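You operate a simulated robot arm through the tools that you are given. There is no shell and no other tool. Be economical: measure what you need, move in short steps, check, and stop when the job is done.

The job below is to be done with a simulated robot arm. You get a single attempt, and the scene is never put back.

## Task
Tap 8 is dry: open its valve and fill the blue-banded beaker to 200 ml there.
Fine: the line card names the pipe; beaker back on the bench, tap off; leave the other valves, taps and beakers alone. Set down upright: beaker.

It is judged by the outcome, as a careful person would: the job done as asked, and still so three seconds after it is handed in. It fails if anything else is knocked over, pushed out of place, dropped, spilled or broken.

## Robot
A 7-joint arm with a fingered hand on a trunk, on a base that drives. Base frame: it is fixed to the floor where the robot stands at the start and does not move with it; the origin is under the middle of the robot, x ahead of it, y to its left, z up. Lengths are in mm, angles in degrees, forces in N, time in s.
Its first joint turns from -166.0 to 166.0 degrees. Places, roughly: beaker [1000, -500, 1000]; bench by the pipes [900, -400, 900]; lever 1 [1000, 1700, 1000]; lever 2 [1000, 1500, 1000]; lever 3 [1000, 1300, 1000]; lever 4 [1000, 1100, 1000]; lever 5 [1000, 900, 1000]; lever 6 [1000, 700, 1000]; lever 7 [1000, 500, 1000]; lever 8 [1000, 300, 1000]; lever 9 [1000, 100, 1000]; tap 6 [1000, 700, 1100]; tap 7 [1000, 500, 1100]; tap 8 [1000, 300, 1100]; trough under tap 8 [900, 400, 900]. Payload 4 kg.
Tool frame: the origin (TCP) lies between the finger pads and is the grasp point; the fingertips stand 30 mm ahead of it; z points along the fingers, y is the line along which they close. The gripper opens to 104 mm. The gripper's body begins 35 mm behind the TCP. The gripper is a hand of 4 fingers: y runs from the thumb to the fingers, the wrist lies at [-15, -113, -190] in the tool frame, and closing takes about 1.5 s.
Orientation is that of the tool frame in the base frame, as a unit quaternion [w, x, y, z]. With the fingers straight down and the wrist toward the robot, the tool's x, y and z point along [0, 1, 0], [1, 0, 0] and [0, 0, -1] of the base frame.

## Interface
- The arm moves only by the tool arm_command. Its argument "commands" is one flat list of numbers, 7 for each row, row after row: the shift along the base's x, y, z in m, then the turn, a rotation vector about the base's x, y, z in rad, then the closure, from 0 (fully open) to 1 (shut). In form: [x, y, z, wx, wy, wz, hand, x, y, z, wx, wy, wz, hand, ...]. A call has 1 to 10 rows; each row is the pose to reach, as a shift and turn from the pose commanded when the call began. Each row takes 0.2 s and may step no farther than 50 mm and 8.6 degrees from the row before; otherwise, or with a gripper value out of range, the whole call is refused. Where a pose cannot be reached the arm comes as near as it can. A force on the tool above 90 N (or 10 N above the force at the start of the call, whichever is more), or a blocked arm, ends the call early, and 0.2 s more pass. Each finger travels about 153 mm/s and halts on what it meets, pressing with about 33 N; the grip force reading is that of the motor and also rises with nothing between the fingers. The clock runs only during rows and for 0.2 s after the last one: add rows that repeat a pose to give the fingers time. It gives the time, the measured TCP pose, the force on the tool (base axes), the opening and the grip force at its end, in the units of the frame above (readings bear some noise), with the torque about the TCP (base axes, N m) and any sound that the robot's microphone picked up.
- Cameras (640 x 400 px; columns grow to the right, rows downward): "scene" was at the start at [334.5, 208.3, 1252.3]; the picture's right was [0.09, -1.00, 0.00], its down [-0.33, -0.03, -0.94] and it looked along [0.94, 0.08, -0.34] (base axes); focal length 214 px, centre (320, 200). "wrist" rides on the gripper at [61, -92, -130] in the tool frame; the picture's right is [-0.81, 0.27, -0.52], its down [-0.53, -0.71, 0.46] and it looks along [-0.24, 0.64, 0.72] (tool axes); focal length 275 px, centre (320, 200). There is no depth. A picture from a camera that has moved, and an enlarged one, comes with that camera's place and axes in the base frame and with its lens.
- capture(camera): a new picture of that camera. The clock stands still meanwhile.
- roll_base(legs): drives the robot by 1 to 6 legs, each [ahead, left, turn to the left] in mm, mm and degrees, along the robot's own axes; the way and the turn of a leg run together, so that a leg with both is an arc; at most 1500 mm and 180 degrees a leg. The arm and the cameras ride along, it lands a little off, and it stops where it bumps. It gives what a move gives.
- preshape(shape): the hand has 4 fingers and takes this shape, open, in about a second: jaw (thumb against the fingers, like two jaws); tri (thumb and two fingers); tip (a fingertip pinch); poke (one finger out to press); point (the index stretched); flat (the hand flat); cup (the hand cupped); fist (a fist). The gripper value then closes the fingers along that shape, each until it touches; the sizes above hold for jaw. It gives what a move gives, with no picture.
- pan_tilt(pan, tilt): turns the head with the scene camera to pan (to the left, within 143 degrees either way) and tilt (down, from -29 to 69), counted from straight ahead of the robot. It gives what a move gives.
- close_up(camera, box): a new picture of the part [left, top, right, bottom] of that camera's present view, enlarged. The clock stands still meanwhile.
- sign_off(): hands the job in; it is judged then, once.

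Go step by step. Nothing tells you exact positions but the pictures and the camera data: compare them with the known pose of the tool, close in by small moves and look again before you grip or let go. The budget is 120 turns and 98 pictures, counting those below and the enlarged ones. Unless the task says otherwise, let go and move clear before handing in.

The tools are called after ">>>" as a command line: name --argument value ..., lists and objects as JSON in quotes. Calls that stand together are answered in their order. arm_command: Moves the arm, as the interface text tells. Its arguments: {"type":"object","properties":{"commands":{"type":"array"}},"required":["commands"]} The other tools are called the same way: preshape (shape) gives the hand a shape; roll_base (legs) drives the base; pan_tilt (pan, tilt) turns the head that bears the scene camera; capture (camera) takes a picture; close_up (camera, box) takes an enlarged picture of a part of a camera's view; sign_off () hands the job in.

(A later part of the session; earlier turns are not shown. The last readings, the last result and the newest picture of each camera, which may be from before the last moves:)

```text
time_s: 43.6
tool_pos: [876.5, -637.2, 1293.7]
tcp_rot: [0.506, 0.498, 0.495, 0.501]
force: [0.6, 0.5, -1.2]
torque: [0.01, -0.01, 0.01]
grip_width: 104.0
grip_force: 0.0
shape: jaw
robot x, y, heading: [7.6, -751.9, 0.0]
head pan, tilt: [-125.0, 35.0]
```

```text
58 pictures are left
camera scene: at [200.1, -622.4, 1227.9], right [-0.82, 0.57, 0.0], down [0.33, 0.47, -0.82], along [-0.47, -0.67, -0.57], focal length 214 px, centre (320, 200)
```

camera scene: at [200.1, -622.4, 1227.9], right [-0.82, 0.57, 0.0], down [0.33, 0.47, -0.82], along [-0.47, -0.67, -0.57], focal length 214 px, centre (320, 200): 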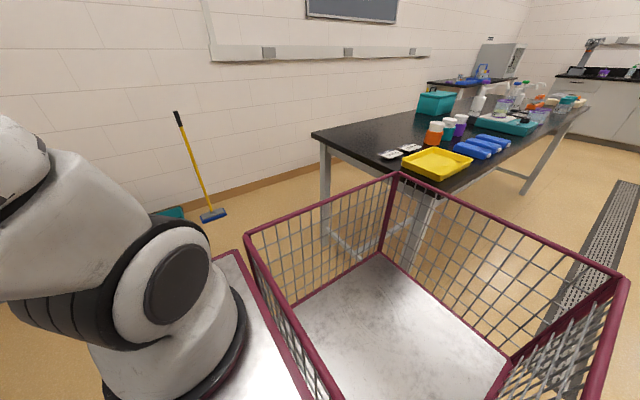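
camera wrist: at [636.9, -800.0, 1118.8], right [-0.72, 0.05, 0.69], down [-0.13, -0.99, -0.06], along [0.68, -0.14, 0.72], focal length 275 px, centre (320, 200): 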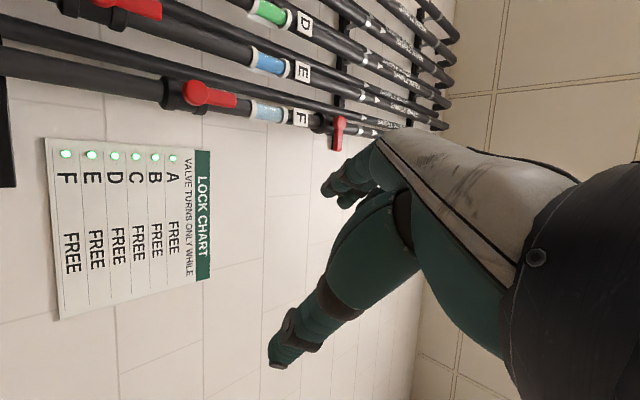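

The cart just touched the side table, and nothing there looks disturbed. I will take the beaker with the wrist on the left instead and the arm working to its right, so I swing the hand right while rolling it the other way.

>>> arm_command --commands '[0, -0.03, 0, 0.13, 0, 0, 0, 0, -0.06, 0, 0.26, 0, 0, 0, 0, -0.1, 0, 0.4, 0, 0, 0, 0, -0.14, 0, 0.54, 0, 0, 0, 0, -0.18, 0, 0.68, 0, 0, 0, 0, -0.22, 0, 0.82, 0, 0, 0, 0, -0.26, 0, 0.96, 0, 0, 0, 0, -0.3, 0, 1.1, 0, 0, 0, 0, -0.34, 0, 1.24, 0, 0, 0, 0, -0.38, 0, 1.38, 0, 0, 0]'

>>> arm_command --commands '[0, -0.03, -0.02, 0.1, 0, 0, 0, 0, -0.04, -0.04, 0.19, 0, 0, 0]'

>>> pan_tilt --pan -50 --tilt 20

>>> capture --camera "scene"

```text
time_s: 45.8
tool_pos: [877.0, -1016.6, 1296.9]
tcp_rot: [0.072, 0.707, 0.063, 0.701]
force: [0.2, 0.9, 0.4]
torque: [-0.01, 0.0, -0.01]
grip_width: 103.9
grip_force: 0.1
shape: jaw
robot x, y, heading: [6.9, -748.4, 0.1]
head pan, tilt: [-125.0, 35.0]
```

```text
time_s: 46.4
tool_pos: [877.1, -1058.3, 1254.0]
tcp_rot: [0.004, 0.711, -0.004, 0.703]
force: [-0.3, 0.1, -0.1]
torque: [0.0, -0.01, 0.03]
grip_width: 104.2
grip_force: 0.1
shape: jaw
robot x, y, heading: [7.8, -749.1, -0.4]
head pan, tilt: [-125.0, 35.0]
```

```text
time_s: 47.9
tool_pos: [877.7, -1058.4, 1254.6]
tcp_rot: [0.005, 0.71, -0.004, 0.704]
force: [0.6, 0.0, 0.2]
torque: [0.0, -0.01, 0.0]
grip_width: 104.1
grip_force: 0.1
shape: jaw
robot x, y, heading: [10.6, -751.3, 0.1]
head pan, tilt: [-50.0, 20.0]
```

```text
57 pictures are left
camera scene: at [310.4, -621.8, 1251.7], right [-0.77, -0.64, 0.0], down [-0.22, 0.26, -0.94], along [0.6, -0.72, -0.34], focal length 214 px, centre (320, 200)
```

scene: 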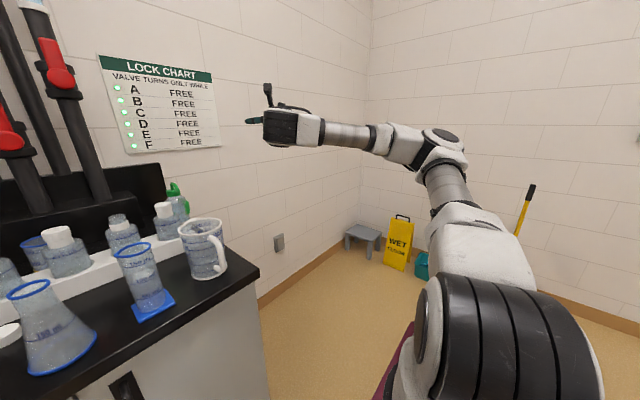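

That posture works well. Now I drive left so the hand ends up in line with the beaker.

>>> roll_base --legs '[[0, 635, 0]]'

>>> pan_tilt --pan -35 --tilt 30

>>> capture --camera "scene"

>>> capture --camera "wrist"

```text
time_s: 51.4
tool_pos: [876.4, -423.1, 1254.3]
tcp_rot: [0.006, 0.711, -0.003, 0.703]
force: [-0.3, -0.3, 0.3]
torque: [0.01, 0.01, 0.01]
grip_width: 104.1
grip_force: 0.0
shape: jaw
robot x, y, heading: [8.5, -117.3, -0.0]
head pan, tilt: [-50.0, 20.0]
```

```text
time_s: 52.2
tool_pos: [877.6, -422.8, 1254.0]
tcp_rot: [0.004, 0.711, -0.002, 0.703]
force: [0.1, 0.1, 0.7]
torque: [-0.05, 0.01, 0.03]
grip_width: 103.8
grip_force: 0.2
shape: jaw
robot x, y, heading: [11.5, -116.4, 0.0]
head pan, tilt: [-35.0, 30.0]
```

```text
56 pictures are left
camera scene: at [323.7, 31.3, 1235.7], right [-0.57, -0.82, 0.0], down [-0.41, 0.29, -0.87], along [0.71, -0.5, -0.5], focal length 214 px, centre (320, 200)
```

scene: 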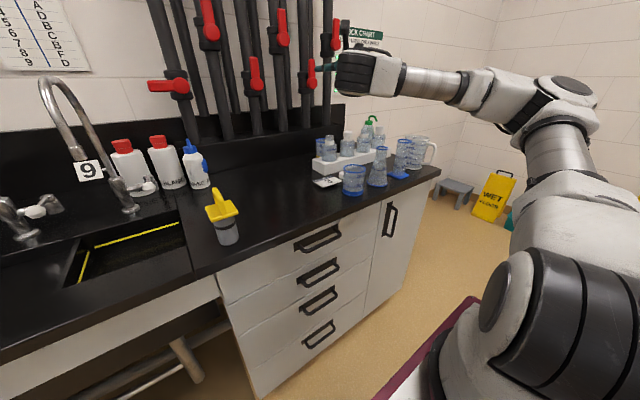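

```text
55 pictures are left
camera wrist: at [748.9, -331.4, 1315.9], right [-0.53, -0.27, -0.8], down [0.46, 0.71, -0.54], along [0.72, -0.65, -0.25], focal length 275 px, centre (320, 200)
```

wrist: 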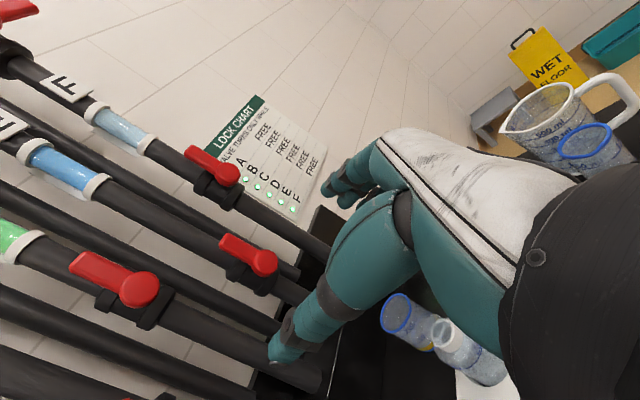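

The beaker triangulates again to (780, -424) on the bench at z about 900. I come down over it with the open hand, checking part way.

>>> arm_command --commands '[-0.03, 0, -0.03, 0, 0, 0, 0, -0.06, 0, -0.06, 0, 0, 0, 0, -0.085, 0, -0.09, 0, 0, 0, 0, -0.107, 0, -0.12, 0, 0, 0, 0, -0.107, 0, -0.16, 0, 0, 0, 0, -0.107, 0, -0.19, 0, 0, 0, 0]'

>>> capture --camera "scene"

>>> capture --camera "wrist"

```text
time_s: 53.6
tool_pos: [757.5, -427.3, 1128.8]
tcp_rot: [-0.003, 0.724, -0.007, 0.689]
force: [0.2, 1.1, 1.0]
torque: [0.02, -0.03, -0.02]
grip_width: 103.9
grip_force: 0.2
shape: jaw
out of reach, approached as far as the arm can: row 4, 5, 6
robot x, y, heading: [11.1, -118.3, 0.3]
head pan, tilt: [-35.0, 30.0]
```

```text
54 pictures are left
camera scene: at [323.6, 31.4, 1235.7], right [-0.57, -0.82, 0.0], down [-0.41, 0.29, -0.87], along [0.71, -0.49, -0.5], focal length 214 px, centre (320, 200)
```

scene: 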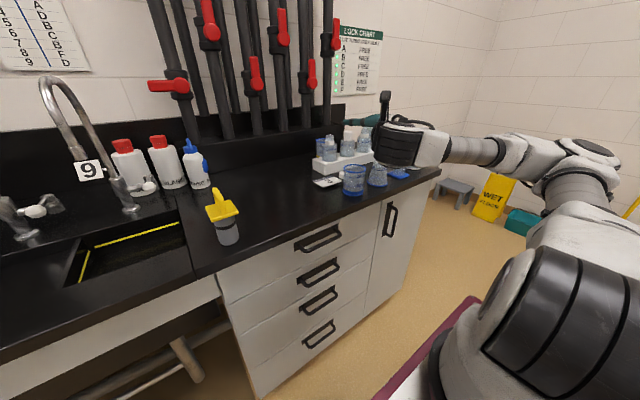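

```text
53 pictures are left
camera wrist: at [630.9, -337.7, 1197.3], right [-0.56, -0.26, -0.79], down [0.43, 0.72, -0.55], along [0.71, -0.64, -0.29], focal length 275 px, centre (320, 200)
```

wrist: 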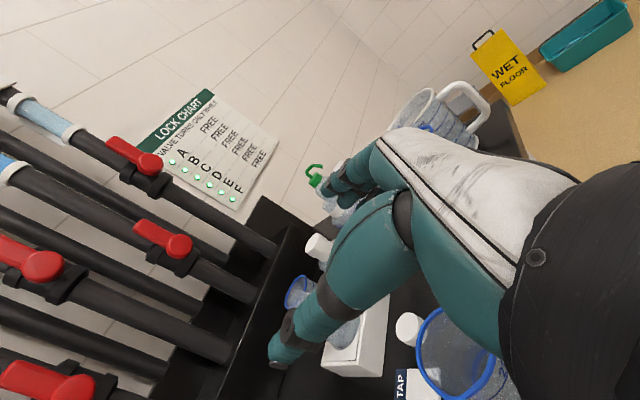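

The posture is too cramped this close in. I lift slightly, back the base up (no table behind me here) and reach forward again.

>>> arm_command --commands '[0.03, 0.0, 0.03, 0, 0, 0, 0, 0.06, 0.0, 0.06, 0, 0, 0, 0, 0.1, 0, 0.1, 0, 0, 0, 0]'

>>> roll_base --legs '[[-200, 0, 0]]'

```text
refused: row 3 steps farther than a row can; nothing moved
```

```text
time_s: 55.2
tool_pos: [558.6, -424.3, 1129.5]
tcp_rot: [-0.004, 0.723, -0.004, 0.69]
force: [0.0, -0.5, 0.3]
torque: [0.0, -0.05, 0.01]
grip_width: 104.1
grip_force: 0.0
shape: jaw
robot x, y, heading: [-191.7, -119.8, 0.5]
head pan, tilt: [-35.0, 30.0]
```

Backed up 200 mm. I level the hand and lower it in front of the beaker.

>>> arm_command --commands '[0.03, 0, 0, 0, -0.045, 0, 0, 0.06, 0, -0.02, 0, -0.045, 0, 0, 0.07, 0, -0.06, 0, -0.045, 0, 0, 0.07, 0, -0.1, 0, -0.045, 0, 0, 0.07, 0, -0.13, 0, -0.045, 0, 0, 0.07, 0, -0.155, 0, -0.045, 0, 0, 0.07, 0, -0.172, 0, -0.045, 0, 0]'

>>> capture --camera "wrist"

>>> pan_tilt --pan -28 --tilt 22

>>> capture --camera "scene"

```text
time_s: 56.8
tool_pos: [609.5, -435.0, 1106.0]
tcp_rot: [-0.023, 0.741, -0.012, 0.672]
force: [0.6, -0.1, 0.2]
torque: [0.03, -0.01, 0.02]
grip_width: 104.0
grip_force: 0.1
shape: jaw
out of reach, approached as far as the arm can: row 1, 2, 3, 4, 5, 6, 7
robot x, y, heading: [-191.9, -120.9, 0.7]
head pan, tilt: [-35.0, 30.0]
```

```text
52 pictures are left
camera wrist: at [484.9, -349.7, 1183.5], right [-0.59, -0.25, -0.77], down [0.39, 0.75, -0.54], along [0.71, -0.62, -0.35], focal length 275 px, centre (320, 200)
```

wrist: 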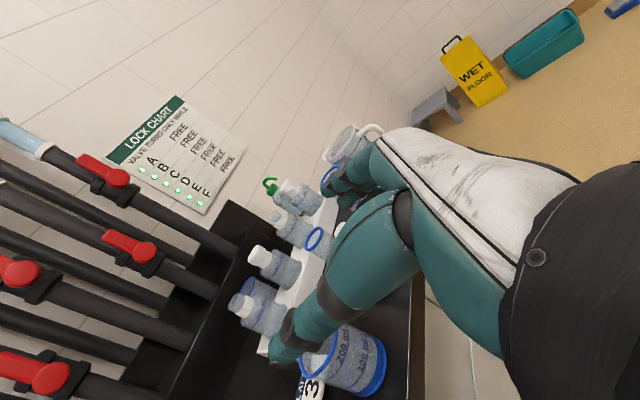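

```text
time_s: 57.5
tool_pos: [608.5, -435.0, 1106.2]
tcp_rot: [-0.023, 0.741, -0.012, 0.671]
force: [-0.2, 0.2, -0.4]
torque: [0.03, -0.01, 0.0]
grip_width: 103.9
grip_force: 0.0
shape: jaw
robot x, y, heading: [-190.2, -112.2, 0.2]
head pan, tilt: [-28.0, 22.0]
```

```text
51 pictures are left
camera scene: at [130.1, 40.3, 1248.4], right [-0.46, -0.89, 0.0], down [-0.33, 0.17, -0.93], along [0.82, -0.43, -0.38], focal length 214 px, centre (320, 200)
```

scene: 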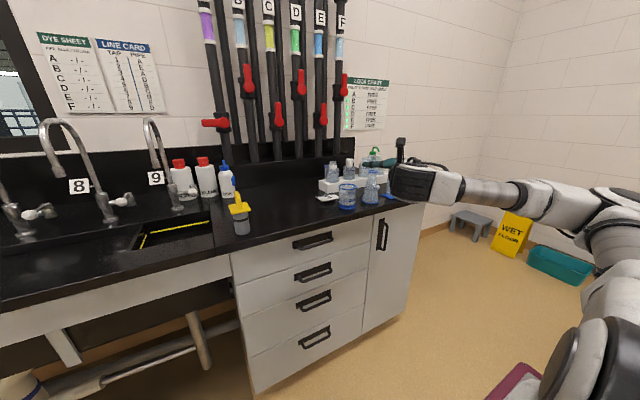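

Level fingers can't get that low here. I pitch the fingers down about 40° instead, which keeps the closing line horizontal and the wrist higher.

>>> arm_command --commands '[0, 0, 0.04, 0, 0.1, 0, 0, 0, 0, 0.08, 0, 0.2, 0, 0, 0, 0, 0.1, 0, 0.3, 0, 0, 0, 0, 0.1, 0, 0.4, 0, 0, 0, 0, 0.1, 0, 0.5, 0, 0, 0, 0, 0.1, 0, 0.6, 0, 0, 0, 0, 0.1, 0, 0.7, 0, 0]'

>>> capture --camera "wrist"

```text
time_s: 59.1
tool_pos: [610.3, -440.8, 1198.0]
tcp_rot: [-0.018, 0.927, -0.018, 0.375]
force: [0.0, -0.2, -0.5]
torque: [-0.02, 0.0, 0.0]
grip_width: 104.0
grip_force: 0.0
shape: jaw
robot x, y, heading: [-195.8, -118.7, 0.5]
head pan, tilt: [-28.0, 22.0]
```

```text
50 pictures are left
camera wrist: at [566.4, -355.9, 1337.9], right [-0.95, -0.25, -0.21], down [-0.05, 0.75, -0.66], along [0.32, -0.62, -0.72], focal length 275 px, centre (320, 200)
```

wrist: 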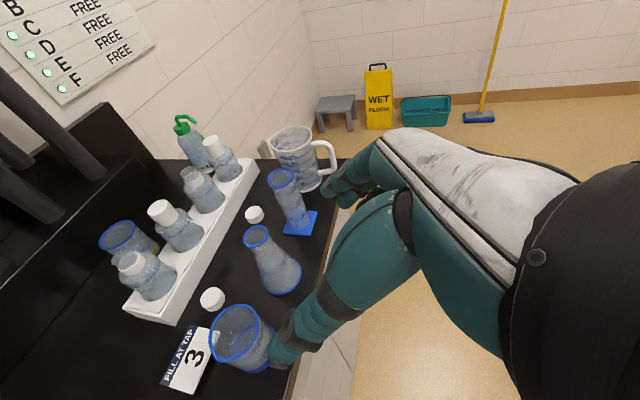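

The pitched posture is reached cleanly. I move down to the start of a diagonal approach, about 150 mm short of the beaker.

>>> arm_command --commands '[0.01, 0.005, -0.03, -0.047, 0, 0.02, 0, 0.02, 0.01, -0.06, -0.047, 0, 0.02, 0, 0.03, 0.017, -0.09, -0.047, 0, 0.02, 0, 0.045, 0.017, -0.115, -0.047, 0, 0.02, 0]'

>>> capture --camera "wrist"

>>> close_up --camera "scene" --box '[300, 120, 460, 250]'

```text
time_s: 60.1
tool_pos: [657.3, -423.4, 1083.8]
tcp_rot: [0.0, 0.926, -0.001, 0.377]
force: [0.7, -0.3, -0.1]
torque: [0.02, 0.0, 0.0]
grip_width: 103.9
grip_force: 0.1
shape: jaw
robot x, y, heading: [-192.8, -121.7, 0.5]
head pan, tilt: [-28.0, 22.0]
```

```text
49 pictures are left
camera wrist: at [609.7, -333.4, 1218.9], right [-0.94, -0.27, -0.2], down [-0.06, 0.71, -0.7], along [0.33, -0.64, -0.69], focal length 275 px, centre (320, 200)
```

wrist: 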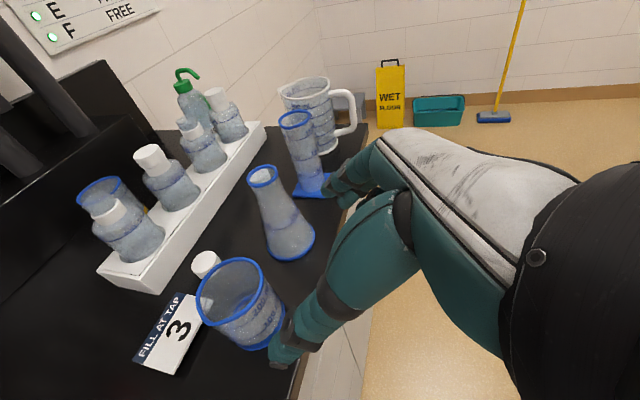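

```text
3.08 times, centred on (380, 185) of scene
camera zoom: at [130.1, 40.1, 1248.5], right [-0.46, -0.89, 0.0], down [-0.33, 0.17, -0.93], along [0.82, -0.43, -0.37], focal length 660 px, centre (135, 246)
```

zoom: 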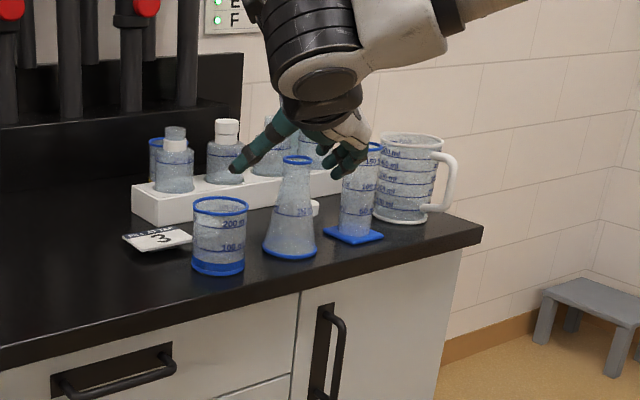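

Beaker and hand line up: rim centre at about (778, -422). I advance diagonally most of the way and check the clearances.

>>> arm_command --commands '[0.02, 0.002, -0.022, 0, 0, 0, 0, 0.04, 0.004, -0.044, 0, 0, 0, 0, 0.06, 0.004, -0.066, 0, 0, 0, 0, 0.075, 0.004, -0.085, 0, 0, 0, 0]'

>>> capture --camera "wrist"

>>> close_up --camera "scene" --box '[300, 120, 460, 250]'

```text
time_s: 61.1
tool_pos: [731.6, -419.6, 996.9]
tcp_rot: [0.0, 0.926, -0.001, 0.378]
force: [-0.3, 0.0, -0.4]
torque: [0.0, 0.02, -0.02]
grip_width: 104.0
grip_force: 0.0
shape: jaw
robot x, y, heading: [-192.0, -117.1, 0.3]
head pan, tilt: [-28.0, 22.0]
```

```text
47 pictures are left
camera wrist: at [684.8, -329.6, 1132.6], right [-0.94, -0.27, -0.2], down [-0.06, 0.71, -0.7], along [0.33, -0.64, -0.69], focal length 275 px, centre (320, 200)
```

wrist: 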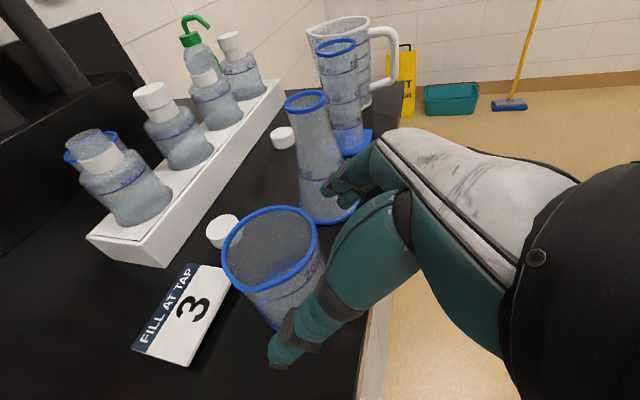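

```text
3.08 times, centred on (380, 185) of scene
camera zoom: at [129.9, 40.5, 1248.5], right [-0.46, -0.89, 0.0], down [-0.33, 0.17, -0.93], along [0.82, -0.43, -0.37], focal length 660 px, centre (135, 246)
```

zoom: 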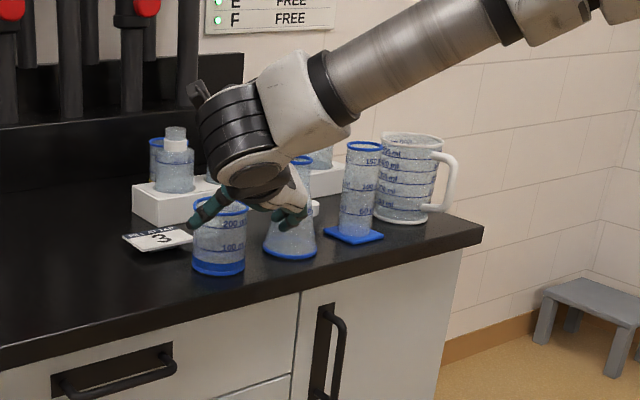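

Clear of the flask. I go the rest of the way and look before closing.

>>> arm_command --commands '[0.01, 0, -0.012, 0, 0, 0, 0, 0.02, 0, -0.024, 0, 0, 0, 0, 0.03, 0, -0.034, 0, 0, 0, 0]'

>>> capture --camera "wrist"

>>> close_up --camera "scene" --box '[310, 140, 430, 230]'

```text
time_s: 61.9
tool_pos: [763.3, -421.2, 961.5]
tcp_rot: [0.001, 0.926, -0.002, 0.377]
force: [-0.1, -0.1, -0.2]
torque: [0.01, 0.0, 0.0]
grip_width: 103.9
grip_force: 0.0
shape: jaw
robot x, y, heading: [-192.1, -120.6, 0.3]
head pan, tilt: [-28.0, 22.0]
```

```text
45 pictures are left
camera wrist: at [716.4, -332.2, 1098.7], right [-0.94, -0.27, -0.2], down [-0.06, 0.71, -0.7], along [0.33, -0.64, -0.69], focal length 275 px, centre (320, 200)
```

wrist: 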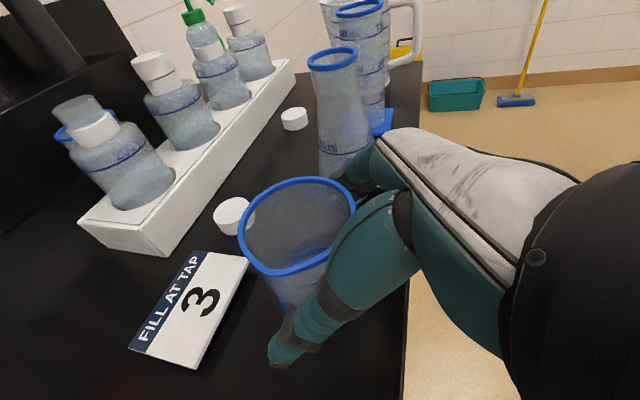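

```text
4.44 times, centred on (370, 185) of scene
camera zoom: at [130.1, 40.3, 1248.5], right [-0.46, -0.89, 0.0], down [-0.33, 0.17, -0.93], along [0.82, -0.43, -0.37], focal length 953 px, centre (98, 267)
```

zoom: 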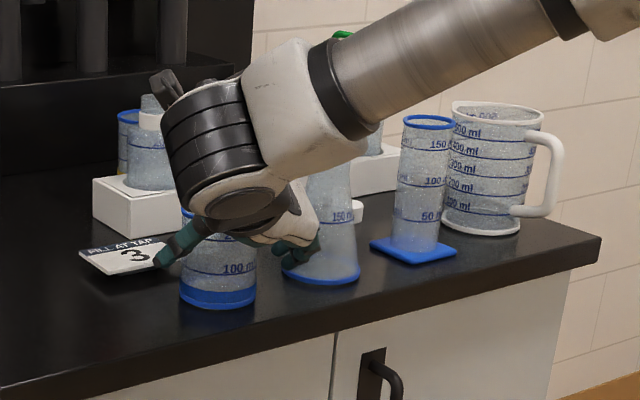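

The thumb is left of the beaker and the fingers right, with margins on both sides. I close gently.

>>> arm_command --commands '[0, 0, 0, 0, 0, 0, 0.15, 0, 0, 0, 0, 0, 0, 0.25, 0, 0, 0, 0, 0, 0, 0.35, 0, 0, 0, 0, 0, 0, 0.45, 0, 0, 0, 0, 0, 0, 0.5, 0, 0, 0, 0, 0, 0, 0.5, 0, 0, 0, 0, 0, 0, 0.5]'

>>> capture --camera "wrist"

```text
time_s: 63.5
tool_pos: [762.5, -421.1, 963.5]
tcp_rot: [0.0, 0.926, -0.002, 0.378]
force: [-0.2, 0.0, 0.4]
torque: [-0.02, 0.06, 0.01]
grip_width: 58.7
grip_force: 32.7
shape: jaw
robot x, y, heading: [-192.2, -119.4, 0.3]
head pan, tilt: [-28.0, 22.0]
```

```text
43 pictures are left
camera wrist: at [716.3, -332.1, 1098.9], right [-0.94, -0.27, -0.2], down [-0.06, 0.71, -0.7], along [0.33, -0.64, -0.69], focal length 275 px, centre (320, 200)
```

wrist: 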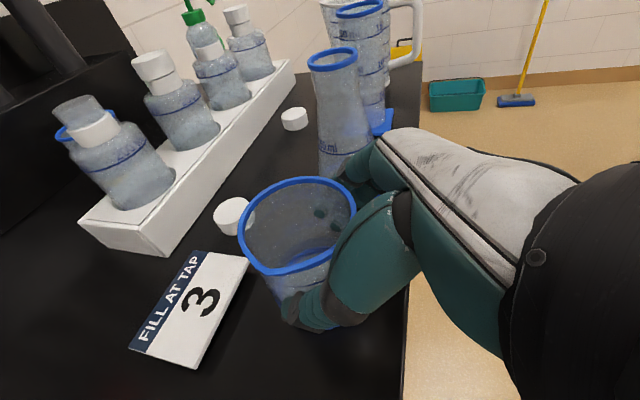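

Gripped at 59 mm with about 33 N. I lift straight up and check it stays upright.

>>> arm_command --commands '[0, 0, 0.02, 0, 0, 0, 0.55, 0, 0, 0.05, 0, 0, 0, 0.55, 0, 0, 0.09, 0, 0, 0, 0.55, 0, 0, 0.13, 0, 0, 0, 0.55, 0, 0, 0.17, 0, 0, 0, 0.55, 0, 0, 0.21, 0, 0, 0, 0.55]'

>>> capture --camera "scene"

```text
time_s: 64.9
tool_pos: [759.0, -419.0, 1175.0]
tcp_rot: [-0.001, 0.926, 0.0, 0.378]
force: [1.2, 0.3, -0.7]
torque: [0.0, 0.0, 0.0]
grip_width: 58.5
grip_force: 32.8
shape: jaw
robot x, y, heading: [-193.5, -116.1, 0.3]
head pan, tilt: [-28.0, 22.0]
```

```text
42 pictures are left
camera scene: at [130.4, 40.1, 1248.4], right [-0.46, -0.89, 0.0], down [-0.33, 0.17, -0.93], along [0.82, -0.43, -0.38], focal length 214 px, centre (320, 200)
```

scene: 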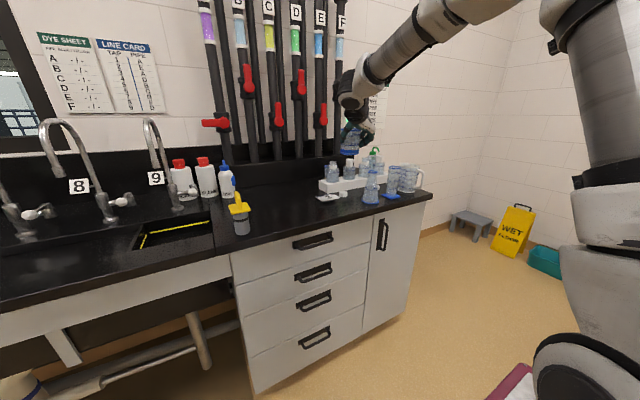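

The beaker is held upright. Tap 8 is around (1060, 380) with its spout reaching towards me. I drive left with the beaker, a little back to clear the spouts.

>>> roll_base --legs '[[-50, 0, 0], [0, 740, 0]]'

>>> pan_tilt --pan -25 --tilt 22

>>> capture --camera "scene"

>>> capture --camera "wrist"

```text
time_s: 69.4
tool_pos: [701.5, 294.1, 1174.4]
tcp_rot: [0.004, 0.926, -0.008, 0.378]
force: [0.4, -0.2, 0.0]
torque: [0.0, 0.02, 0.0]
grip_width: 58.5
grip_force: 33.5
shape: jaw
robot x, y, heading: [-241.5, 609.4, -0.4]
head pan, tilt: [-28.0, 22.0]
```

```text
time_s: 70.0
tool_pos: [703.3, 294.1, 1174.8]
tcp_rot: [0.003, 0.926, -0.009, 0.377]
force: [-0.2, 0.1, -0.4]
torque: [-0.01, 0.02, -0.04]
grip_width: 58.7
grip_force: 33.7
shape: jaw
robot x, y, heading: [-239.7, 614.1, -0.6]
head pan, tilt: [-25.0, 22.0]
```

```text
41 pictures are left
camera scene: at [85.0, 769.0, 1248.4], right [-0.43, -0.9, 0.0], down [-0.34, 0.16, -0.93], along [0.84, -0.4, -0.37], focal length 214 px, centre (320, 200)
```

scene: 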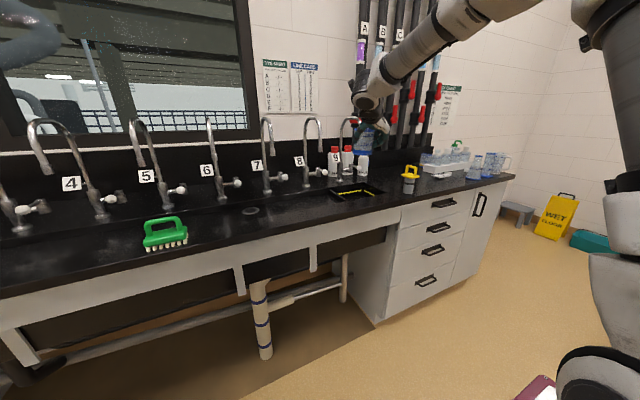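

```text
40 pictures are left
camera wrist: at [658.2, 385.3, 1310.7], right [-0.95, -0.26, -0.2], down [-0.05, 0.71, -0.7], along [0.32, -0.65, -0.69], focal length 275 px, centre (320, 200)
```

wrist: 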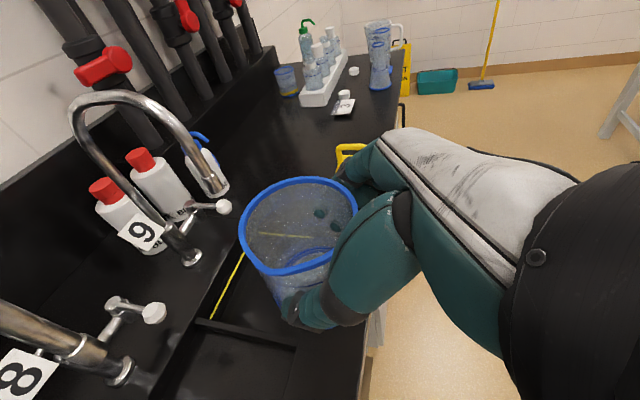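

I zoom in on tap 8, its lever and the spot underneath.

>>> close_up --camera "scene" --box '[230, 100, 400, 220]'

>>> close_up --camera "wrist" --box '[0, 80, 380, 400]'

```text
3.33 times, centred on (315, 160) of scene
camera zoom: at [85.0, 769.0, 1248.4], right [-0.43, -0.9, 0.0], down [-0.34, 0.16, -0.93], along [0.84, -0.4, -0.37], focal length 715 px, centre (337, 333)
```

zoom: 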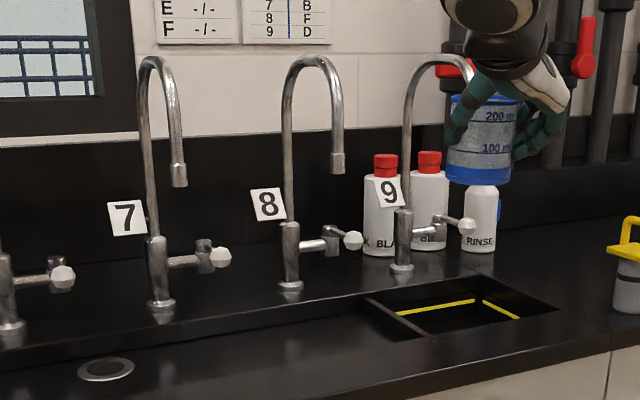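

```text
1.25 times, centred on (190, 240) of wrist
camera zoom: at [658.2, 385.3, 1310.7], right [-0.95, -0.26, -0.2], down [-0.05, 0.71, -0.7], along [0.32, -0.65, -0.69], focal length 344 px, centre (482, 150)
```

zoom: 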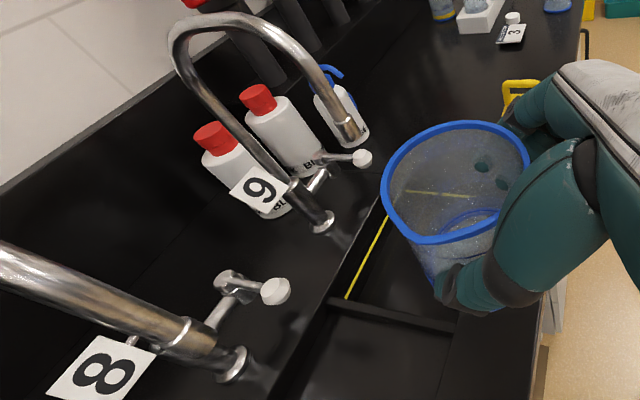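

Tap 8's spout tip comes out near (918, 370, 1100), with its white-knobbed lever on the right side of the riser. I lower the beaker below spout height, then drive in closer.

>>> arm_command --commands '[0, 0, -0.03, 0, 0, 0, 0.55, 0, 0, -0.06, 0, 0, 0, 0.55, 0, 0, -0.09, 0, 0, 0, 0.55, 0, 0, -0.12, 0, 0, 0, 0.55]'

>>> roll_base --legs '[[0, 78, 0.5], [120, 0, 0]]'

>>> pan_tilt --pan -22 --tilt 25

>>> capture --camera "scene"

>>> capture --camera "wrist"

```text
time_s: 71.0
tool_pos: [702.9, 296.0, 1057.1]
tcp_rot: [0.002, 0.926, -0.008, 0.377]
force: [0.7, 0.1, -0.2]
torque: [-0.01, 0.01, -0.01]
grip_width: 58.6
grip_force: 33.1
shape: jaw
robot x, y, heading: [-244.5, 611.5, -0.8]
head pan, tilt: [-25.0, 22.0]
```

```text
time_s: 72.9
tool_pos: [827.1, 384.6, 1055.8]
tcp_rot: [0.001, 0.926, -0.003, 0.377]
force: [0.2, -0.1, -0.5]
torque: [-0.01, 0.0, 0.0]
grip_width: 58.6
grip_force: 33.4
shape: jaw
robot x, y, heading: [-124.0, 690.7, 0.2]
head pan, tilt: [-25.0, 22.0]
```

```text
time_s: 73.5
tool_pos: [825.9, 385.5, 1056.7]
tcp_rot: [0.002, 0.926, -0.003, 0.377]
force: [0.1, -0.5, 0.2]
torque: [0.0, 0.03, 0.01]
grip_width: 58.6
grip_force: 32.9
shape: jaw
robot x, y, heading: [-121.3, 691.8, 0.0]
head pan, tilt: [-22.0, 25.0]
```

```text
37 pictures are left
camera scene: at [204.9, 856.2, 1243.6], right [-0.37, -0.93, 0.0], down [-0.39, 0.16, -0.91], along [0.84, -0.34, -0.42], focal length 214 px, centre (320, 200)
```

scene: 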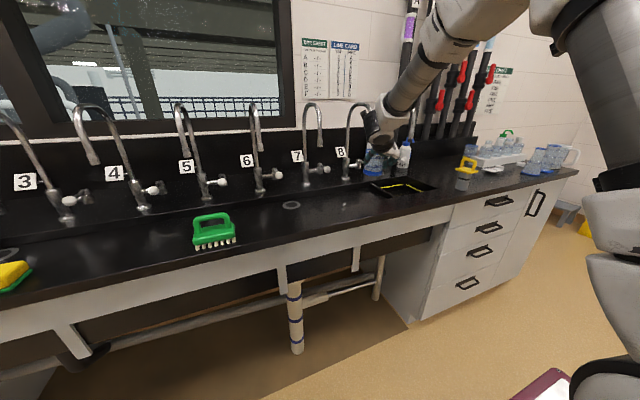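

```text
36 pictures are left
camera wrist: at [780.1, 475.8, 1192.1], right [-0.94, -0.27, -0.2], down [-0.06, 0.71, -0.7], along [0.33, -0.65, -0.69], focal length 275 px, centre (320, 200)
```

wrist: 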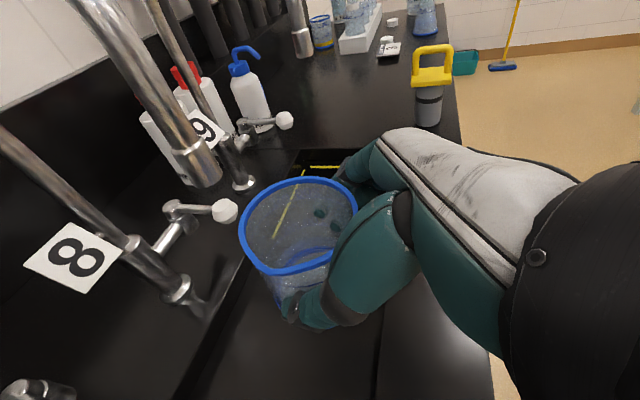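

Spout tip at about (914, 370, 1090) and the knob near (974, 319, 997); the trough spans x 808–994. I lower below the spout, move under it, then down to just above the trough.

>>> arm_command --commands '[0, -0.005, -0.03, 0, 0, 0, 0.55, 0.015, -0.015, -0.05, 0, 0, 0, 0.55, 0.035, -0.02, -0.06, 0, 0, 0, 0.55, 0.055, -0.02, -0.07, 0, 0, 0, 0.55, 0.074, -0.02, -0.08, 0, 0, 0, 0.55]'

>>> capture --camera "wrist"

>>> close_up --camera "scene" --box '[300, 90, 440, 210]'

```text
time_s: 74.7
tool_pos: [900.6, 365.0, 977.1]
tcp_rot: [0.001, 0.926, -0.003, 0.377]
force: [-0.1, 0.5, 0.0]
torque: [0.0, 0.05, 0.01]
grip_width: 58.4
grip_force: 32.6
shape: jaw
robot x, y, heading: [-122.2, 691.9, 0.2]
head pan, tilt: [-22.0, 25.0]
```

```text
35 pictures are left
camera wrist: at [853.1, 455.5, 1111.4], right [-0.94, -0.27, -0.2], down [-0.06, 0.71, -0.7], along [0.33, -0.65, -0.69], focal length 275 px, centre (320, 200)
```

wrist: 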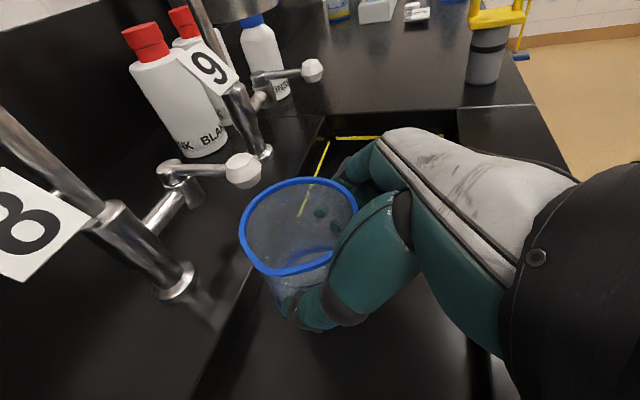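

```text
3.33 times, centred on (370, 150) of scene
camera zoom: at [204.7, 856.1, 1243.7], right [-0.37, -0.93, 0.0], down [-0.39, 0.16, -0.91], along [0.84, -0.34, -0.42], focal length 715 px, centre (153, 367)
```

zoom: 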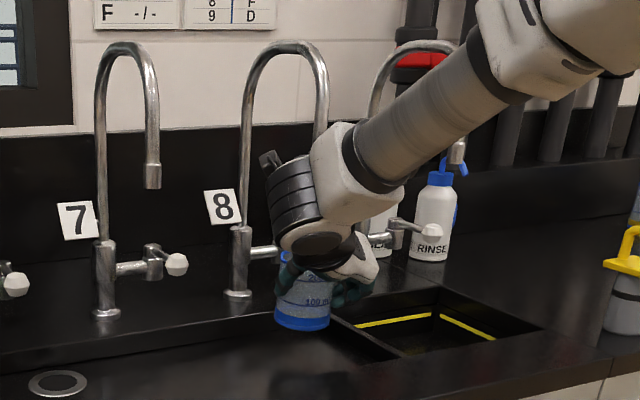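

Aligned under the spout. I lower in small steps, watching the force for contact with the trough floor.

>>> arm_command --commands '[0.003, 0, -0.008, 0, 0, 0, 0.55, 0.003, 0, -0.016, 0, 0, 0, 0.55]'

>>> arm_command --commands '[0, 0, -0.006, 0, 0, 0, 0.55, 0, 0, -0.006, 0, 0, 0, 0.55]'

>>> close_up --camera "scene" --box '[330, 140, 420, 210]'

```text
time_s: 75.3
tool_pos: [902.3, 366.3, 958.7]
tcp_rot: [0.002, 0.926, -0.003, 0.378]
force: [-0.8, -0.8, -0.6]
torque: [-0.05, 0.02, -0.02]
grip_width: 58.4
grip_force: 32.8
shape: jaw
robot x, y, heading: [-121.8, 690.2, 0.1]
head pan, tilt: [-22.0, 25.0]
```

```text
time_s: 75.9
tool_pos: [903.2, 365.5, 954.3]
tcp_rot: [0.002, 0.926, -0.003, 0.377]
force: [0.4, -0.1, 0.2]
torque: [0.01, 0.04, -0.01]
grip_width: 58.3
grip_force: 32.8
shape: jaw
robot x, y, heading: [-124.6, 692.1, 0.3]
head pan, tilt: [-22.0, 25.0]
```

```text
5.71 times, centred on (375, 175) of scene
camera zoom: at [204.9, 856.3, 1243.6], right [-0.37, -0.93, 0.0], down [-0.39, 0.16, -0.91], along [0.84, -0.34, -0.42], focal length 1226 px, centre (6, 343)
```

zoom: 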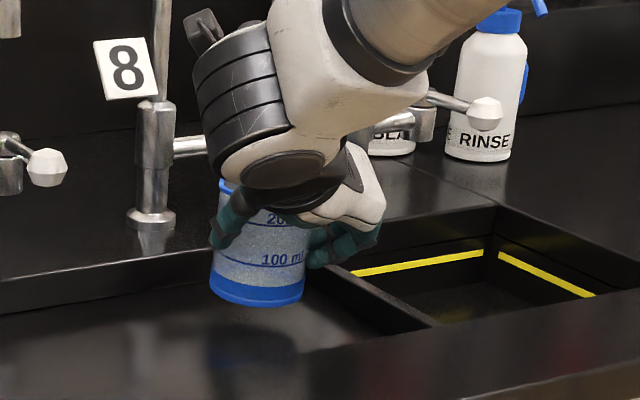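

No contact yet. I continue down slowly.

>>> arm_command --commands '[0, 0, -0.004, 0, 0, 0, 0.55, 0, 0, -0.008, 0, 0, 0, 0.55]'

>>> arm_command --commands '[0, 0, -0.004, 0, 0, 0, 0.55, 0, 0, -0.006, 0, 0, 0, 0.55]'

```text
time_s: 76.5
tool_pos: [903.6, 366.2, 943.9]
tcp_rot: [0.001, 0.926, -0.003, 0.377]
force: [-0.2, -0.7, -0.3]
torque: [-0.03, 0.0, 0.0]
grip_width: 58.3
grip_force: 33.0
shape: jaw
robot x, y, heading: [-121.8, 689.9, 0.2]
head pan, tilt: [-22.0, 25.0]
```

```text
time_s: 77.1
tool_pos: [902.9, 367.1, 939.9]
tcp_rot: [0.001, 0.926, -0.001, 0.378]
force: [-0.2, 0.6, -0.3]
torque: [0.02, 0.0, 0.02]
grip_width: 58.3
grip_force: 32.6
shape: jaw
robot x, y, heading: [-120.2, 687.5, 0.2]
head pan, tilt: [-22.0, 25.0]
```

>>> arm_command --commands '[0, 0, -0.004, 0, 0, 0, 0.55, 0, 0, -0.007, 0, 0, 0, 0.55]'

>>> close_up --camera "scene" --box '[330, 140, 420, 210]'

```text
time_s: 77.7
tool_pos: [902.6, 366.9, 933.9]
tcp_rot: [0.001, 0.926, -0.003, 0.377]
force: [1.3, 0.2, 3.3]
torque: [-0.09, -0.02, 0.0]
grip_width: 58.2
grip_force: 32.8
shape: jaw
robot x, y, heading: [-120.6, 690.5, -0.0]
head pan, tilt: [-22.0, 25.0]
```

```text
5.71 times, centred on (375, 175) of scene
camera zoom: at [204.7, 856.3, 1243.6], right [-0.37, -0.93, 0.0], down [-0.39, 0.16, -0.91], along [0.84, -0.34, -0.42], focal length 1226 px, centre (6, 343)
```

zoom: 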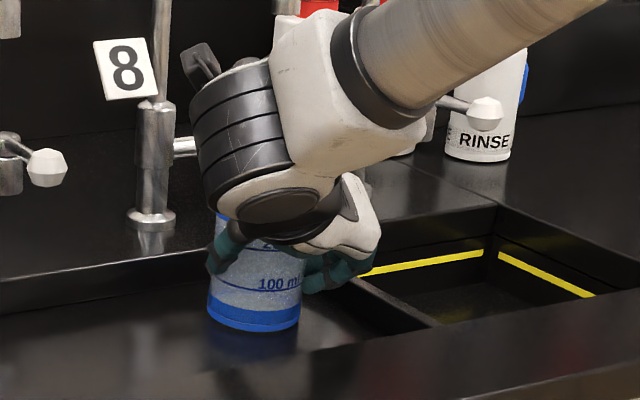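

Contact at 3 N: the beaker stands on the trough floor. I release it and back away along the approach line.

>>> arm_command --commands '[0, 0, 0, 0, 0, 0, 0.4, 0, 0, 0, 0, 0, 0, 0.25, 0, 0, 0, 0, 0, 0, 0.1, 0, 0, 0, 0, 0, 0, 0, 0, 0, 0, 0, 0, 0, 0]'

>>> capture --camera "wrist"

```text
time_s: 78.9
tool_pos: [903.7, 365.8, 932.6]
tcp_rot: [0.001, 0.926, -0.004, 0.377]
force: [0.0, 0.2, -0.8]
torque: [-0.01, -0.01, 0.01]
grip_width: 103.6
grip_force: 0.0
shape: jaw
robot x, y, heading: [-122.1, 693.4, 0.2]
head pan, tilt: [-22.0, 25.0]
```

```text
31 pictures are left
camera wrist: at [856.5, 455.8, 1069.0], right [-0.94, -0.27, -0.2], down [-0.06, 0.71, -0.7], along [0.33, -0.65, -0.69], focal length 275 px, centre (320, 200)
```

wrist: 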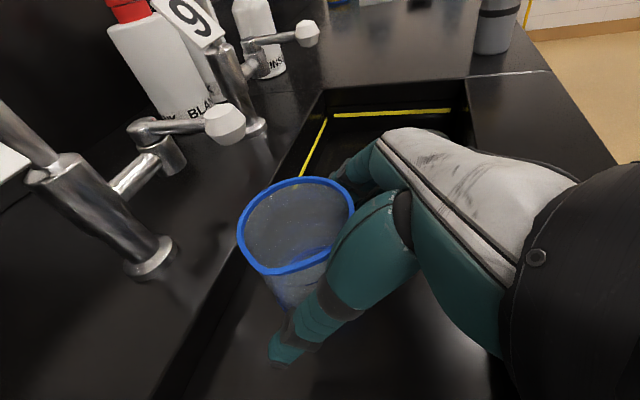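

The beaker stands free under the spout. I zoom on the lever to learn how it turns.

>>> close_up --camera "wrist" --box '[0, 60, 260, 300]'

>>> arm_command --commands '[-0.02, 0, 0.022, 0, 0, 0, 0, -0.05, 0, 0.05, 0, 0, 0, 0, -0.08, 0, 0.08, 0, 0, 0, 0, -0.11, 0, 0.11, 0, 0, 0, 0, -0.13, -0.01, 0.14, 0, 0, 0, 0, -0.14, -0.04, 0.17, 0, 0, 0, 0, -0.14, -0.08, 0.19, 0, 0, 0, 0, -0.14, -0.12, 0.2, 0, 0, 0, 0, -0.14, -0.16, 0.2, 0, 0, 0, 0]'

>>> close_up --camera "scene" --box '[310, 90, 440, 210]'

```text
1.67 times, centred on (130, 180) of wrist
camera zoom: at [856.5, 455.8, 1069.0], right [-0.94, -0.27, -0.2], down [-0.06, 0.71, -0.7], along [0.33, -0.65, -0.69], focal length 459 px, centre (637, 233)
```

zoom: 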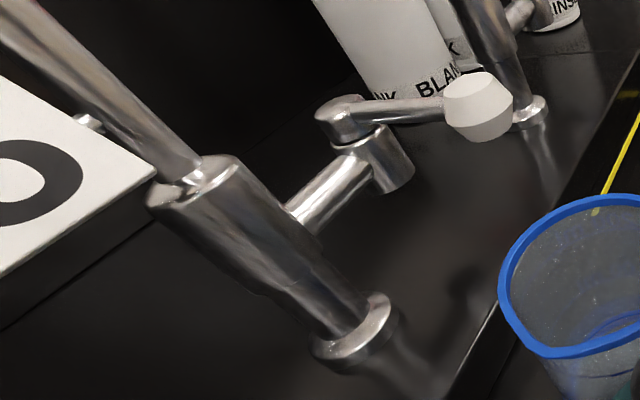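

```text
time_s: 80.9
tool_pos: [763.3, 206.8, 1131.9]
tcp_rot: [0.001, 0.926, -0.002, 0.377]
force: [-0.7, 0.5, 1.0]
torque: [0.0, 0.01, 0.0]
grip_width: 103.6
grip_force: 0.0
shape: jaw
robot x, y, heading: [-124.9, 689.0, 0.1]
head pan, tilt: [-22.0, 25.0]
```

```text
3.33 times, centred on (375, 150) of scene
camera zoom: at [204.7, 856.6, 1243.6], right [-0.37, -0.93, 0.0], down [-0.39, 0.16, -0.91], along [0.84, -0.34, -0.42], focal length 715 px, centre (137, 367)
```

zoom: 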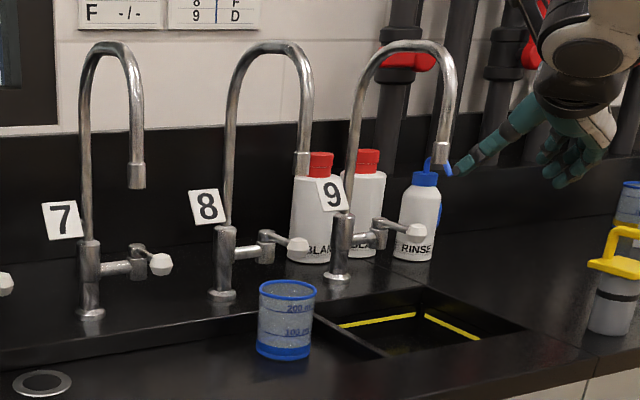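

The lever turns about an upright axis at about (1070, 307) and points toward me, knob at (987, 309, 990); left is blocked by the riser, so it should open to the right. I'll cage the knob from above with fingers down and the wrist to the right, which needs the robot on that side. First I reorient the hand.

>>> arm_command --commands '[0, -0.02, 0.03, 0, 0.13, 0, 0, 0, -0.03, 0.06, 0, 0.26, 0, 0, 0, -0.04, 0.09, 0, 0.39, 0, 0, 0, -0.05, 0.12, 0, 0.52, 0, 0, 0, -0.06, 0.14, 0, 0.65, 0, 0, 0, -0.06, 0.15, 0, 0.77, 0, 0]'

>>> arm_command --commands '[0, 0, 0, 0, 0, 0.14, 0, 0, 0, 0, 0, 0, 0.28, 0, 0, 0, 0, 0, 0, 0.42, 0, 0, 0, 0, 0, 0, 0.56, 0, 0, 0, 0, 0, 0, 0.7, 0, 0, 0, 0, 0, 0, 0.84, 0, 0, 0, 0, 0, 0, 0.98, 0, 0, 0, 0, 0, 0, 1.12, 0, 0, 0, 0, 0, 0, 1.26, 0, 0, 0, 0, 0, 0, 1.4, 0]'

```text
time_s: 82.3
tool_pos: [757.6, 150.3, 1279.3]
tcp_rot: [0.002, 1.0, -0.001, 0.0]
force: [0.4, 0.3, 0.7]
torque: [0.0, -0.01, -0.02]
grip_width: 103.7
grip_force: 0.0
shape: jaw
out of reach, approached as far as the arm can: row 6
robot x, y, heading: [-120.9, 692.1, -0.1]
head pan, tilt: [-22.0, 25.0]
```

```text
time_s: 84.5
tool_pos: [757.8, 147.8, 1280.2]
tcp_rot: [0.002, 0.766, 0.643, 0.002]
force: [-0.4, 0.6, 0.4]
torque: [-0.01, 0.05, 0.01]
grip_width: 103.4
grip_force: 0.0
shape: jaw
robot x, y, heading: [-122.5, 688.9, -0.0]
head pan, tilt: [-22.0, 25.0]
```

The fingers now point down. My plan is a poke finger pitched about 45°, reaching in low from the front right to swing the knob, clear of both spouts. I drive right and forward, then sweep the arm left.

>>> roll_base --legs '[[0, -525, 0], [100, 0, 0]]'

>>> arm_command --commands '[-0.02, 0.04, 0, 0, 0, 0.05, 0, -0.04, 0.085, 0, 0, 0, 0.1, 0, -0.06, 0.13, 0, 0, 0, 0.15, 0, -0.08, 0.175, 0, 0, 0, 0.2, 0, -0.1, 0.22, 0, 0, 0, 0.26, 0, -0.11, 0.268, 0, 0, 0, 0.31, 0, -0.11, 0.316, 0, 0, 0, 0.36, 0, -0.11, 0.364, 0, 0, 0, 0.41, 0, -0.11, 0.412, 0, 0, 0, 0.46, 0, -0.11, 0.46, 0, 0, 0, 0.52, 0]'

>>> arm_command --commands '[0, 0.04, -0.02, 0.04, -0.11, 0, 0, 0, 0.08, -0.04, 0.08, -0.22, 0, 0, 0, 0.12, -0.06, 0.12, -0.33, 0, 0, 0, 0.15, -0.08, 0.16, -0.44, 0, 0, 0, 0.18, -0.1, 0.2, -0.55, 0, 0, 0, 0.2, -0.11, 0.235, -0.645, 0, 0, 0, 0.22, -0.12, 0.267, -0.733, 0, 0]'

>>> preshape --shape "poke"

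>>> capture --camera "wrist"

```text
time_s: 88.3
tool_pos: [859.3, -371.8, 1281.0]
tcp_rot: [0.001, 0.766, 0.643, 0.002]
force: [0.0, -0.9, -0.3]
torque: [0.01, -0.01, -0.04]
grip_width: 103.7
grip_force: 0.2
shape: jaw
robot x, y, heading: [-24.3, 169.3, 0.2]
head pan, tilt: [-22.0, 25.0]
```

```text
time_s: 90.5
tool_pos: [749.9, 87.3, 1276.9]
tcp_rot: [0.002, 0.576, 0.818, 0.002]
force: [0.3, -0.3, -0.5]
torque: [0.05, -0.01, 0.0]
grip_width: 103.9
grip_force: 0.1
shape: jaw
robot x, y, heading: [-21.3, 166.1, 0.0]
head pan, tilt: [-22.0, 25.0]
```

```text
time_s: 92.3
tool_pos: [597.3, 495.3, 1167.9]
tcp_rot: [0.148, 0.351, 0.85, 0.363]
force: [0.8, -0.1, -0.6]
torque: [0.02, 0.0, 0.04]
grip_width: 103.8
grip_force: 0.2
shape: jaw
out of reach, approached as far as the arm can: row 4, 5, 6
robot x, y, heading: [-19.4, 170.0, 0.1]
head pan, tilt: [-22.0, 25.0]
stopped in row 7: the arm was blocked; the commanded pose is now the measured one
```

```text
time_s: 93.2
tool_pos: [597.0, 494.7, 1169.7]
tcp_rot: [0.147, 0.35, 0.851, 0.364]
force: [0.3, -0.4, -0.1]
torque: [0.01, -0.05, 0.01]
grip_width: 0.2
grip_force: 0.1
shape: poke
robot x, y, heading: [-20.8, 168.0, 0.1]
head pan, tilt: [-22.0, 25.0]
```

```text
28 pictures are left
camera wrist: at [442.5, 424.3, 1193.2], right [0.45, -0.7, 0.55], down [0.26, -0.49, -0.83], along [0.85, 0.52, -0.04], focal length 275 px, centre (320, 200)
```

wrist: 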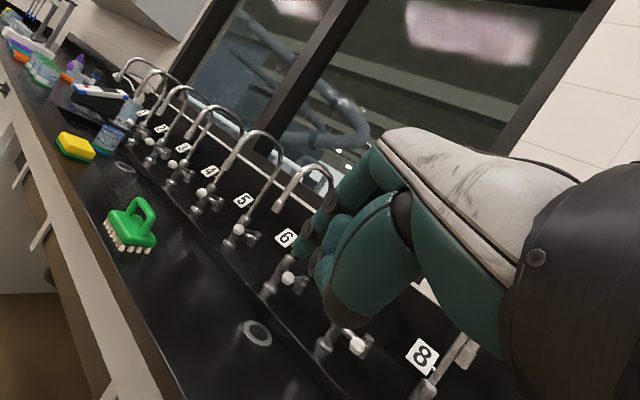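

The sweep came in too close and was blocked, with the hand at (597, 495). I bring it forward and right again to just in front of the gap between taps 8 and 9.

>>> arm_command --commands '[0.025, -0.032, 0, 0, 0, -0.06, 0, 0.05, -0.064, 0, 0, 0, -0.12, 0, 0.075, -0.096, 0, 0, 0, -0.18, 0, 0.1, -0.128, 0, 0, 0, -0.24, 0, 0.125, -0.16, 0, 0, 0, -0.3, 0, 0.15, -0.192, 0, 0, 0, -0.36, 0, 0.175, -0.22, -0.01, 0, 0, -0.42, 0, 0.2, -0.235, -0.03, 0, 0, -0.444, 0, 0.22, -0.24, -0.05, 0, 0, -0.444, 0]'

>>> pan_tilt --pan 0 --tilt 25

>>> capture --camera "scene"

```text
time_s: 94.3
tool_pos: [650.7, 418.5, 1198.3]
tcp_rot: [0.099, 0.401, 0.815, 0.407]
force: [0.7, 0.0, -0.4]
torque: [0.0, 0.01, 0.0]
grip_width: 0.0
grip_force: 0.0
shape: poke
robot x, y, heading: [-22.7, 167.5, -0.0]
head pan, tilt: [-22.0, 25.0]
stopped in row 5: the arm was blocked; the commanded pose is now the measured one
```

```text
time_s: 95.1
tool_pos: [655.0, 416.1, 1200.0]
tcp_rot: [0.102, 0.403, 0.813, 0.408]
force: [-1.1, -0.3, -0.7]
torque: [-0.01, 0.02, -0.01]
grip_width: 0.2
grip_force: 0.1
shape: poke
robot x, y, heading: [-21.0, 169.1, 0.3]
head pan, tilt: [0.0, 25.0]
```

```text
27 pictures are left
camera scene: at [309.1, 358.9, 1232.4], right [-0.11, -0.99, 0.0], down [-0.53, 0.06, -0.85], along [0.84, -0.09, -0.53], focal length 214 px, centre (320, 200)
```

scene: 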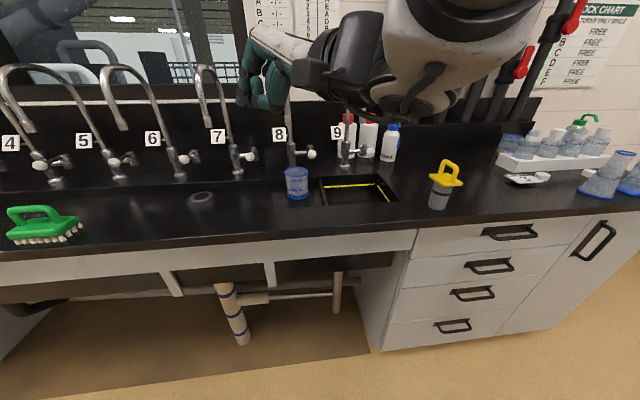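

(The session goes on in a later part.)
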